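You operate a simulated robot arm through the tools that you are given. There is no shell and no other tool. Be economical: measure what you need, move in short steps, check, and stop when the job is done.

Carry out the task below with a simulated robot arm. There is one attempt and no reset: what you move stays moved.

TASK
Turn the count dial to 2.
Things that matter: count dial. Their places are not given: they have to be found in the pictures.

It is judged by the outcome, as a careful person would: the job done as asked, and still so three seconds after it is handed in. It fails if anything else is knocked over, pushed out of place, dropped, spilled or broken.

THE ROBOT
A 6-joint arm with a two-finger parallel gripper, fixed in place. Base frame: the origin is at the foot of the arm, x ahead of it, y to its left, z up. Lengths are in mm, angles in degrees, forces in N, time in s.
With the tool pointing down near the work surface it reaches from about 240 to 640 mm from the base axis. Its first joint turns from -66.0 to 66.0 degrees. Payload 2.7 kg.
Tool frame: the origin (TCP) lies between the finger pads and is the grasp point; the fingertips stand 23 mm ahead of it; z points along the fingers, y is the line along which they close. The gripper opens to 94 mm. The fingers are 38 mm wide and 10 mm thick; the gripper's body (54 by 96 mm) begins 39 mm behind the TCP.
Orientation is that of the tool frame in the base frame, as a unit quaternion [x, y, z, w]. With the fingers straight down and closing along the base's y, the tool's x points along the base's -x, its y along +y and its z along -z.

THE INTERFACE
- The arm moves only by the tool play_rows. Its argument "steps" is a list that holds one entry, the list of rows, each a list of 7 numbers: the shift along the base's x, y, z in units of 40 mm (1.0 is 40 mm), then the turn, a rotation vector about the base's x, y, z in units of 5 degrees (1.0 is 5 degrees), then the opening, from 0 (shut) to 1 (fully open). In form: [[[dx, dy, dz, ax, ay, az, fingers], ...]]. A call has 1 to 12 rows; each row shifts and turns the commanded pose from where the row before left it. A call with a number of a shift or a turn outside -1 to 1 is refused whole. A row lasts 0.2 s, in which the tool goes at most 50 mm and 8.6 degrees; a call with a longer step from one row to the next is refused whole, and so is a gripper value outside its range. A pose out of reach is approached as far as the arm can. The call stops where the force on the tool passes 40 N (or 10 N more than at its start, if that is more) or the arm is blocked; 0.2 s more then pass. The fingers move at their own pace (about 45 mm/s each) and stop on an object; they squeeze with about 40 N. The grip force told is the motor's: it shows also when the fingers shut on nothing. Time passes only in rows, and 0.2 s behind the last, so rows that do not move let the fingers close. It gives the time, the measured TCP pose, the force on the tool (base axes), the opening and the grip force at its end, in the units of the frame above (readings bear some noise).
- Cameras (640 x 400 px; columns grow to the right, rows downward): "scene" is fixed at [69.2, -424.1, 1419.4]; the picture's right is [0.84, -0.54, 0.00], its down [-0.24, -0.37, -0.90] and it looks along [0.49, 0.75, -0.44] (base axes); focal length 343 px, centre (320, 200). "wrist" rides on the gripper at [-39, 0, -44] in the tool frame; the picture's right is [0.00, -1.00, 0.00], its down [0.97, 0.00, -0.24] and it looks along [0.24, 0.00, 0.97] (tool axes); focal length 218 px, centre (320, 200).
- get_image(camera): a new picture of that camera. No time passes.
- locate(camera, pixels): for up to 12 pixels [column, row] of the newest picture of that camera ("zoom" is the newest enlarged one), the place [x, y, z] in the base frame of the surface seen there, good to about 3 mm. No time passes.
- enlarge(camera, box): a new picture of the part [left, top, right, bottom] of that camera's present view, enlarged. No time passes.
- close_job(): hands the job in; it is judged then, once.

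Work in short steps. Measure before you move; look again where a grasp or a placing could have gone wrong, and mend it. You have 60 turns and 22 pictures in all, the two below and enlarged ones among them. Open the gripper and draw the arm clear of the work before you hand the job in, unless the task says otherwise; then end with one line.

The tools are called after "Call:" as a command line: name --argument value ..., lists and objects as JSON in quotes. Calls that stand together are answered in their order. play_rows: Moves the arm, as the interface text tells. Its arguments: {"type":"object","properties":{"steps":{"type":"array","items":{"type":"array","items":{"type":"array","items":{"type":"number"}}}}},"required":["steps"]} The other tools are called the same way: get_image (camera) takes a picture; locate (camera, pixels) gives the place of the surface under pixels of a picture; enlarge (camera, box) takes an enlarged picture of a part of a camera's view; close_job () hands the job in.

At the start:

```text
time: 0.0
tcp_pos: [421.8, -2.3, 1118.5]
tool_rot: [0.001, 1.0, 0.0, 0.0]
ft_force: [-0.4, -0.1, -0.4]
width: 93.9
grip_force: 0.0
```

scene: 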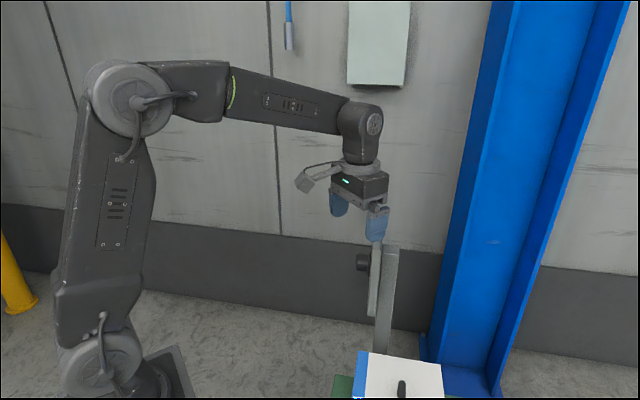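
wrist: 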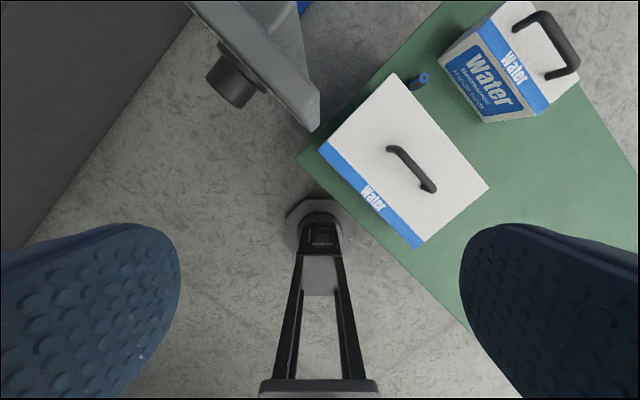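

The black knob shows at scene (362,262) and wrist (232,80), on a panel post. I enlarge both.

Call:
enlarge --camera "scene" --box '[320, 220, 420, 340]'

Call:
enlarge --camera "wrist" --box '[170, 0, 350, 140]'

Call:
locate --camera "scene" --pixels '[[358, 262], [364, 262], [376, 262], [372, 305], [388, 260], [385, 330], [400, 365], [368, 268]]'

Call:
locate --camera "wrist" --pixels '[[235, 90], [225, 65], [250, 60], [310, 120], [290, 90], [215, 20], [318, 95], [240, 105], [213, 72]]'

```text
3.33 times, centred on (370, 280) of scene
```

zoom: 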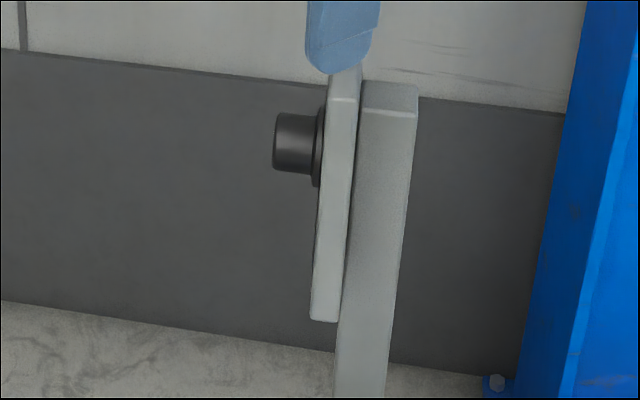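

```text
2.86 times, centred on (260, 70) of wrist
```

zoom: 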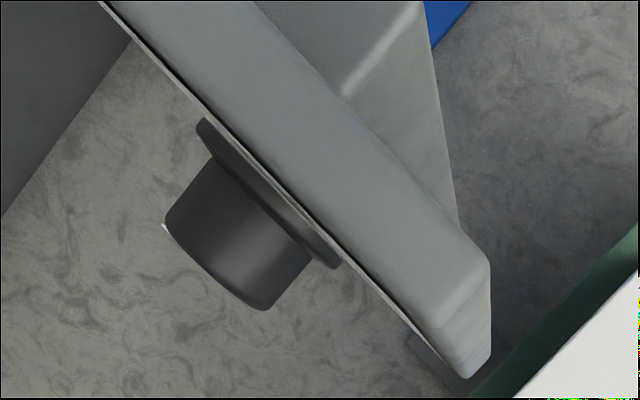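

```text
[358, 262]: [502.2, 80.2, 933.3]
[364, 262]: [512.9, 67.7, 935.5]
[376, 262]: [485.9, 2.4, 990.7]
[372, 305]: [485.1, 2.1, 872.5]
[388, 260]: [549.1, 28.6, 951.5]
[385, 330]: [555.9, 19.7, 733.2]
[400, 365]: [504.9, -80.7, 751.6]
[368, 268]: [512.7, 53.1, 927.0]
```

```text
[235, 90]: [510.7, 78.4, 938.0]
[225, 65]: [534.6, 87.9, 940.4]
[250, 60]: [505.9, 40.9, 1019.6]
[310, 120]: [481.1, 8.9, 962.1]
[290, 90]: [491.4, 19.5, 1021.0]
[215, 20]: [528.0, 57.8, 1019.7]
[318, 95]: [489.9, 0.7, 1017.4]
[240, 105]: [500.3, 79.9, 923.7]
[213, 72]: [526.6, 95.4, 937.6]
```

The dial faces roughly (-0.7, 0.7, 0) at about (505, 80, 938), on a vertical panel. I swing the tool round toward that face, starting high and clear.

Call:
play_rows --steps '[[[-0.08, 0.4, -0.05, -0.352, -0.849, -0.352, 1], [-0.08, 0.4, -0.05, -0.352, -0.849, -0.352, 1], [-0.08, 0.4, -0.05, -0.352, -0.849, -0.352, 1], [-0.08, 0.4, -0.05, -0.352, -0.849, -0.352, 1], [-0.08, 0.4, -0.05, -0.352, -0.849, -0.352, 1], [-0.08, 0.4, -0.05, -0.352, -0.849, -0.352, 1], [-0.08, 0.4, -0.05, -0.352, -0.849, -0.352, 1], [-0.08, 0.4, -0.05, -0.352, -0.849, -0.352, 1], [-0.08, 0.4, -0.05, -0.352, -0.849, -0.352, 1], [-0.08, 0.4, -0.05, -0.352, -0.849, -0.352, 1]]]'

```text
time: 2.2
tcp_pos: [390.0, 158.9, 1097.9]
tool_rot: [0.148, 0.909, -0.149, 0.36]
ft_force: [-0.5, -0.6, 0.4]
width: 93.9
grip_force: 0.1
```

It is at half the turn with no contact; I finish the turn and come down to about (420, 165, 960).

Call:
play_rows --steps '[[[0.075, 0.015, -0.345, -0.352, -0.849, -0.352, 1], [0.075, 0.015, -0.345, -0.352, -0.849, -0.352, 1], [0.075, 0.015, -0.345, -0.352, -0.849, -0.352, 1], [0.075, 0.015, -0.345, -0.352, -0.849, -0.352, 1], [0.075, 0.015, -0.345, -0.352, -0.849, -0.352, 1], [0.075, 0.015, -0.345, -0.352, -0.849, -0.352, 1], [0.075, 0.015, -0.345, -0.352, -0.849, -0.352, 1], [0.075, 0.015, -0.345, -0.352, -0.849, -0.352, 1], [0.075, 0.015, -0.345, -0.352, -0.849, -0.352, 1], [0.075, 0.015, -0.345, -0.352, -0.849, -0.352, 1]]]'

Call:
get_image --camera "wrist"

```text
time: 4.4
tcp_pos: [419.9, 163.7, 958.6]
tool_rot: [0.272, 0.652, -0.271, 0.654]
ft_force: [-0.5, -0.3, -0.2]
width: 94.0
grip_force: 0.0
```

```text
17 pictures are left
```

wrist: 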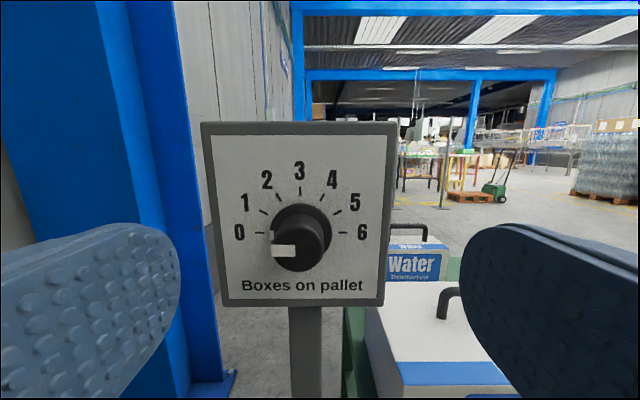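

The dial face is fully visible, with the knob at (297,240) and the pointer near 0. I enlarge it and measure the knob and panel.

Call:
enlarge --camera "wrist" --box '[210, 140, 390, 300]'

Call:
locate --camera "wrist" --pixels '[[220, 150], [380, 150], [225, 290], [375, 270], [296, 262], [296, 240], [285, 251], [300, 190], [275, 196], [346, 233], [252, 233], [315, 250]]'

```text
2.50 times, centred on (300, 220) of wrist
```

zoom: 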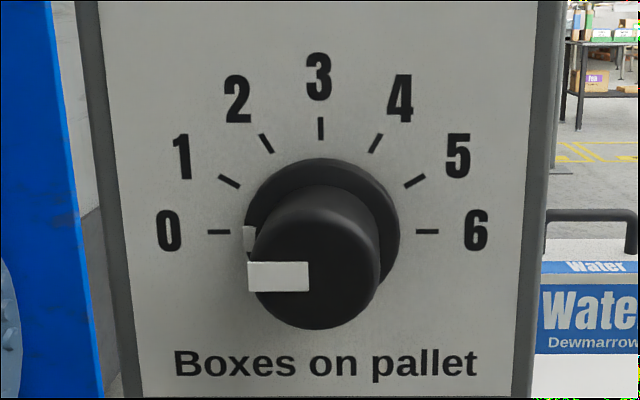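

```text
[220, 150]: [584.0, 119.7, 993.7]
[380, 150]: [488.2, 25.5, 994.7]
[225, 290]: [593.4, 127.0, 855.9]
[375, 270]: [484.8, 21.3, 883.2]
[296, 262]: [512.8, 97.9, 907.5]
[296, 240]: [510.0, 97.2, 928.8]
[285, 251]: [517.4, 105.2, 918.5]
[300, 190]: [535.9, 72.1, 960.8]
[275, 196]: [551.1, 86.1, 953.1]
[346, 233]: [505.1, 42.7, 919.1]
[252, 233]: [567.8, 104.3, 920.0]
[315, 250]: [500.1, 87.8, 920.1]
```

The pointer is at 0 and the ticks are 30° apart, so 2 needs a 60° clockwise turn. The knob axis passes (511, 98.7, 919.5) at its front face. It is about 40 mm across and stands 36 mm out from the panel. I centre on the axis and pre-roll -30°, so the pads miss the pointer rib, then look again.

Call:
play_rows --steps '[[[0.054, 0.054, -0.163, -0.707, 0.707, 0, 1], [0.054, 0.054, -0.163, -0.707, 0.707, 0, 1], [0.054, 0.054, -0.163, -0.707, 0.707, 0, 1], [0.054, 0.054, -0.163, -0.707, 0.707, 0, 1], [0.054, 0.054, -0.163, -0.707, 0.707, 0, 1], [0.054, 0.054, -0.163, -0.707, 0.707, 0, 1], [0.25, -0.25, 0, 0, 0, 0, 1], [0.25, -0.25, 0, 0, 0, 0, 1], [0.25, -0.25, 0, 0, 0, 0, 1]]]'

Call:
get_image --camera "wrist"

Call:
get_image --camera "scene"

```text
time: 6.4
tcp_pos: [463.1, 147.3, 922.1]
tool_rot: [0.092, 0.701, -0.43, 0.561]
ft_force: [-1.0, 1.2, 0.6]
width: 94.1
grip_force: 0.0
```

```text
15 pictures are left
```

wrist: 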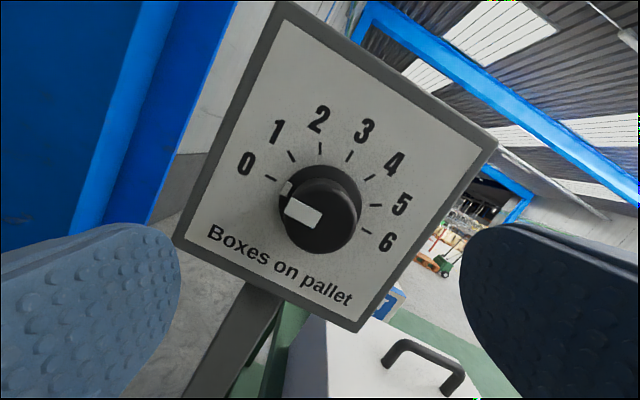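

```text
14 pictures are left
```

scene: 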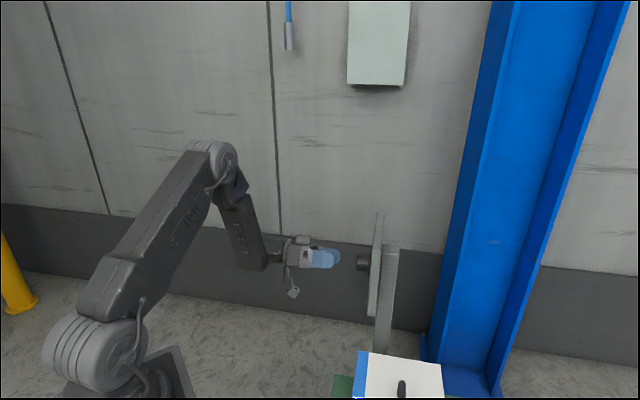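

The knob face at (317,222) is centred between the fingers. I advance the remaining 68 mm along the axis in two halves.

Call:
play_rows --steps '[[[0.15, -0.15, -0.01, 0, 0, 0, 1], [0.15, -0.15, -0.01, 0, 0, 0, 1], [0.15, -0.15, -0.01, 0, 0, 0, 1], [0.15, -0.15, -0.01, 0, 0, 0, 1], [0.15, -0.15, 0, 0, 0, 0, 1], [0.15, -0.15, 0, 0, 0, 0, 1], [0.15, -0.15, 0, 0, 0, 0, 1], [0.15, -0.15, 0, 0, 0, 0, 1]]]'

Call:
get_image --camera "wrist"

```text
time: 8.2
tcp_pos: [510.6, 98.6, 920.1]
tool_rot: [0.093, 0.701, -0.431, 0.561]
ft_force: [0.5, -0.3, 0.0]
width: 93.8
grip_force: 0.1
```

```text
13 pictures are left
```

wrist: 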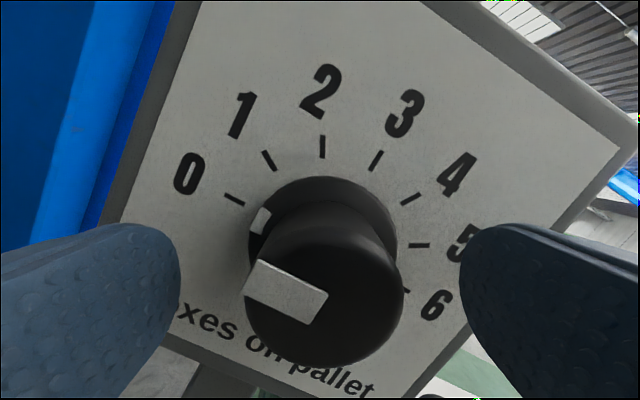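

The fingers straddle the knob, with its face centred at about (323,290). I close on it.

Call:
play_rows --steps '[[[0, 0, 0, 0, 0, 0, 0.6], [0, 0, 0, 0, 0, 0, 0.4], [0, 0, 0, 0, 0, 0, 0.3], [0, 0, 0, 0, 0, 0, 0.3], [0, 0, 0, 0, 0, 0, 0.3], [0, 0, 0, 0, 0, 0, 0.3]]]'

```text
time: 9.6
tcp_pos: [510.5, 98.5, 920.2]
tool_rot: [0.094, 0.7, -0.431, 0.562]
ft_force: [-11.4, -5.5, 7.5]
width: 40.8
grip_force: 45.0
```

The grip is on at 40.8 mm with a small side force. I ease about 1 mm toward it, then turn the first 30°.

Call:
play_rows --steps '[[[-0.015, -0.012, 0.012, 0, 0, 0, 0.3], [0, 0, 0, 0.707, -0.707, 0, 0.3], [0, 0, 0, 0.707, -0.707, 0, 0.3], [0, 0, 0, 0.707, -0.707, 0, 0.3], [0, 0, 0, 0.707, -0.707, 0, 0.3], [0, 0, 0, 0.707, -0.707, 0, 0.3], [0, 0, 0, 0.707, -0.707, 0, 0.3]]]'

Call:
get_image --camera "wrist"

```text
time: 11.2
tcp_pos: [509.6, 98.3, 921.2]
tool_rot: [0.272, 0.652, -0.271, 0.653]
ft_force: [-2.0, -11.8, 5.3]
width: 40.6
grip_force: 45.2
```

```text
12 pictures are left
```

wrist: 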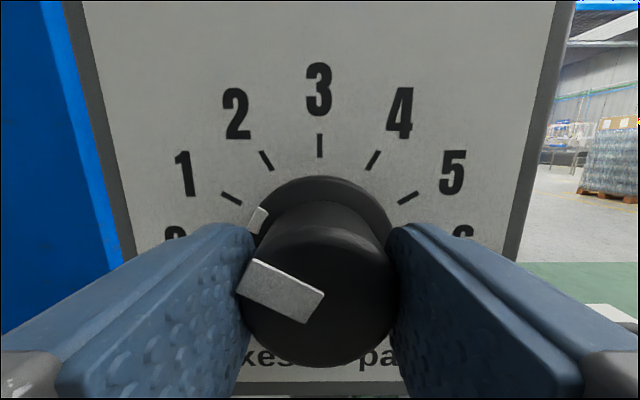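

The knob follows the tool, and the pointer now aims at 1. I turn the remaining 30°.

Call:
play_rows --steps '[[[0, 0, 0, 0.707, -0.707, 0, 0.3], [0, 0, 0, 0.707, -0.707, 0, 0.3], [0, 0, 0, 0.707, -0.707, 0, 0.3], [0, 0, 0, 0.707, -0.707, 0, 0.3], [0, 0, 0, 0.707, -0.707, 0, 0.3], [0, 0, 0, 0.707, -0.707, 0, 0.3], [0, 0, 0, 0, 0, 0, 0.3]]]'

Call:
get_image --camera "wrist"

```text
time: 11.9
tcp_pos: [510.7, 97.7, 920.5]
tool_rot: [0.328, 0.627, -0.223, 0.671]
ft_force: [-14.0, 0.3, 5.0]
width: 41.1
grip_force: 44.8
stopped in row 3: the force on the tool passed its limit (the readings are from after the stop); the commanded pose is now the measured one
out of reach, approached as far as the arm can: row 2, 3
```

```text
11 pictures are left
```

wrist: 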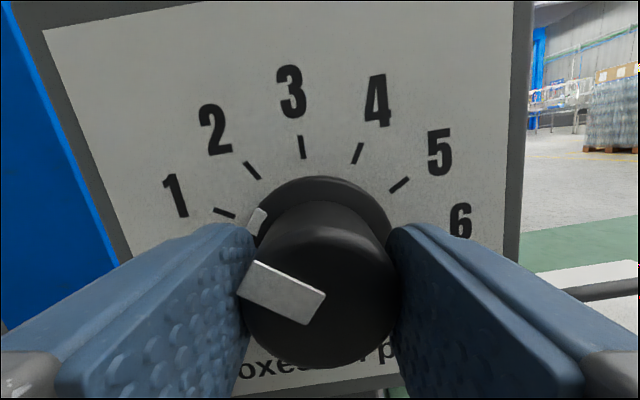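

The arm reaches a joint limit about 8° past horizontal, so the knob has turned about 38°. I release, roll back 30°, and regrip.

Call:
play_rows --steps '[[[0, 0, 0, 0, 0, 0, 0.9], [0, 0, 0, 0, 0, 0, 0.9], [0, 0, 0, 0, 0, 0, 0.9], [0, 0, 0, 0, 0, 0, 0.9], [0, 0, 0, -0.707, 0.707, 0, 0.9], [0, 0, 0, -0.707, 0.707, 0, 0.9], [0, 0, 0, -0.707, 0.707, 0, 0.9], [0, 0, 0, -0.707, 0.707, 0, 0.9], [0, 0, 0, -0.707, 0.707, 0, 0.9], [0, 0, 0, -0.707, 0.707, 0, 0.9]]]'

Call:
get_image --camera "wrist"

```text
time: 14.1
tcp_pos: [512.2, 97.7, 919.6]
tool_rot: [0.153, 0.688, -0.39, 0.592]
ft_force: [0.5, 0.5, -0.2]
width: 84.7
grip_force: 0.0
```

```text
10 pictures are left
```

wrist: 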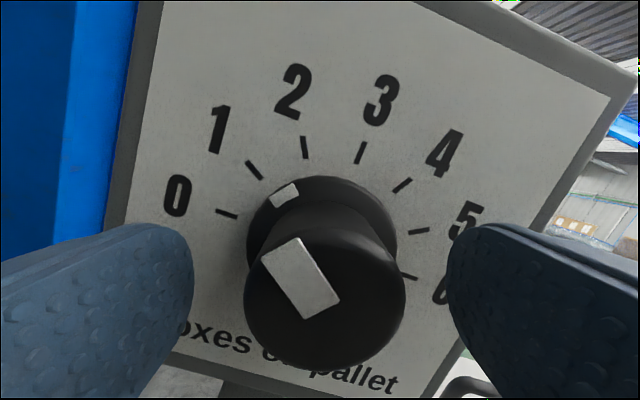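

The fingers are open and the pointer sits about 36–38°, just past 1. I centre slightly and regrip.

Call:
play_rows --steps '[[[-0.035, -0.02, 0.02, 0, 0, 0, 0.6], [0, 0, 0, 0, 0, 0, 0.4], [0, 0, 0, 0, 0, 0, 0.3], [0, 0, 0, 0, 0, 0, 0.3], [0, 0, 0, 0, 0, 0, 0.3], [0, 0, 0, 0, 0, 0, 0.3]]]'

```text
time: 15.5
tcp_pos: [510.2, 97.6, 920.6]
tool_rot: [0.153, 0.689, -0.389, 0.592]
ft_force: [12.9, 4.0, -4.0]
width: 40.8
grip_force: 45.0
```

The grip is good. I turn the remaining 23° or so.

Call:
play_rows --steps '[[[0.012, 0.006, -0.006, 0, 0, 0, 0.3], [0, 0, 0, 0.65, -0.65, 0, 0.3], [0, 0, 0, 0.65, -0.65, 0, 0.3], [0, 0, 0, 0.65, -0.65, 0, 0.3], [0, 0, 0, 0.65, -0.65, 0, 0.3], [0, 0, 0, 0.65, -0.65, 0, 0.3], [0, 0, 0, 0, 0, 0, 0.3]]]'

Call:
get_image --camera "wrist"

```text
time: 17.1
tcp_pos: [509.6, 97.3, 920.4]
tool_rot: [0.29, 0.645, -0.264, 0.656]
ft_force: [4.6, 3.4, 2.1]
width: 41.3
grip_force: 44.8
```

```text
9 pictures are left
```

wrist: 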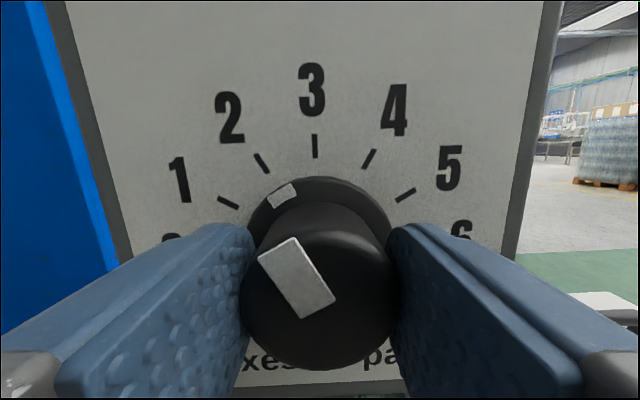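

The pointer lies close to the 2 tick. I release, back straight off, and check it from a distance.

Call:
play_rows --steps '[[[0, 0, 0, 0, 0, 0, 0.95], [0, 0, 0, 0, 0, 0, 0.95], [0, 0, 0, 0, 0, 0, 0.95], [0, 0, 0, 0, 0, 0, 0.95], [-0.3, 0.3, 0, 0, 0, 0, 0.95], [-0.3, 0.3, 0, 0, 0, 0, 0.95], [-0.3, 0.3, 0, 0, 0, 0, 0.95], [-0.3, 0.3, 0, 0, 0, 0, 0.95], [-0.3, 0.3, 0, 0, 0, 0, 0.95]]]'

Call:
enlarge --camera "wrist" --box '[220, 140, 400, 300]'

```text
time: 19.1
tcp_pos: [450.4, 158.3, 921.1]
tool_rot: [0.289, 0.646, -0.263, 0.656]
ft_force: [0.5, -0.1, -0.2]
width: 89.3
grip_force: 0.2
```

```text
2.50 times, centred on (310, 220) of wrist
```

zoom: 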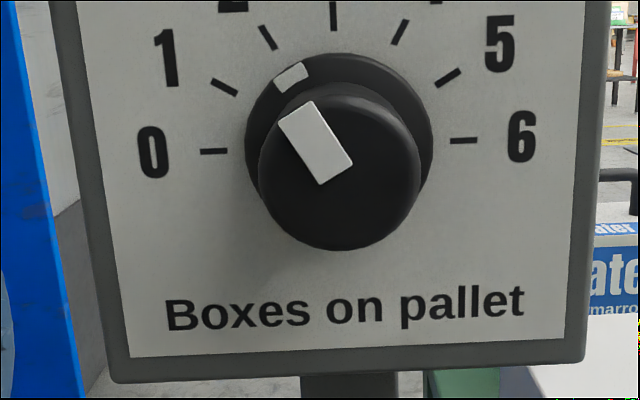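

Corrected for the view's tilt, the pointer measures about 58–59° from 0, against 60° for the 2 tick. That is on 2 within what I can measure. I draw the arm further clear and look once more.

Call:
play_rows --steps '[[[-0.3, 0.3, 0.1, 0, 0, 0, 1], [-0.3, 0.3, 0.2, 0, 0, 0, 1], [-0.2, 0.2, 0.3, 0, 0, 0, 1], [-0.1, 0.1, 0.4, 0, 0, 0, 1], [0, 0, 0, 0, 0, 0, 1]]]'

Call:
get_image --camera "wrist"

Call:
enlarge --camera "wrist" --box '[250, 180, 370, 290]'

```text
time: 20.3
tcp_pos: [415.3, 193.6, 959.2]
tool_rot: [0.288, 0.646, -0.263, 0.656]
ft_force: [-0.3, -0.8, -1.6]
width: 94.2
grip_force: 0.0
```

```text
7 pictures are left
```

wrist: 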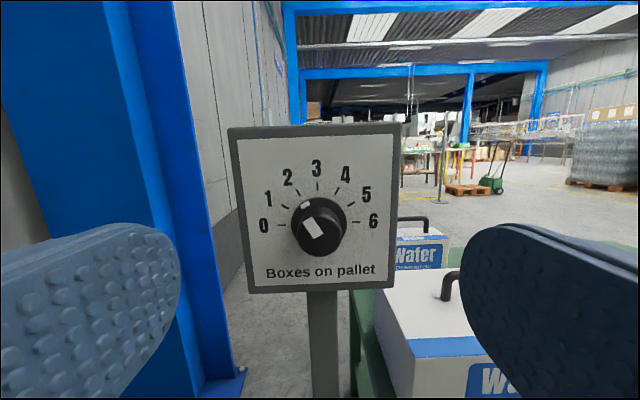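

```text
3.64 times, centred on (310, 235) of wrist
```

zoom: 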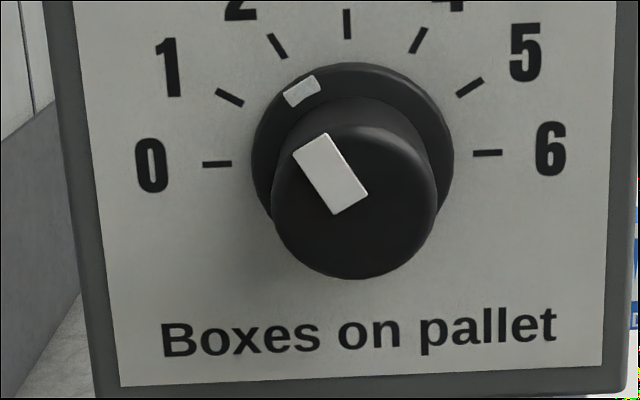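

The pointer's edges run at about 60° from the 0–6 line, right on 2. The panel and boxes are undisturbed and the gripper is open and clear, so I hand in.

Call:
close_job

```text
The job is handed in.
```

The count dial is turned to 2, with the gripper open and clear of it and nothing else moved.
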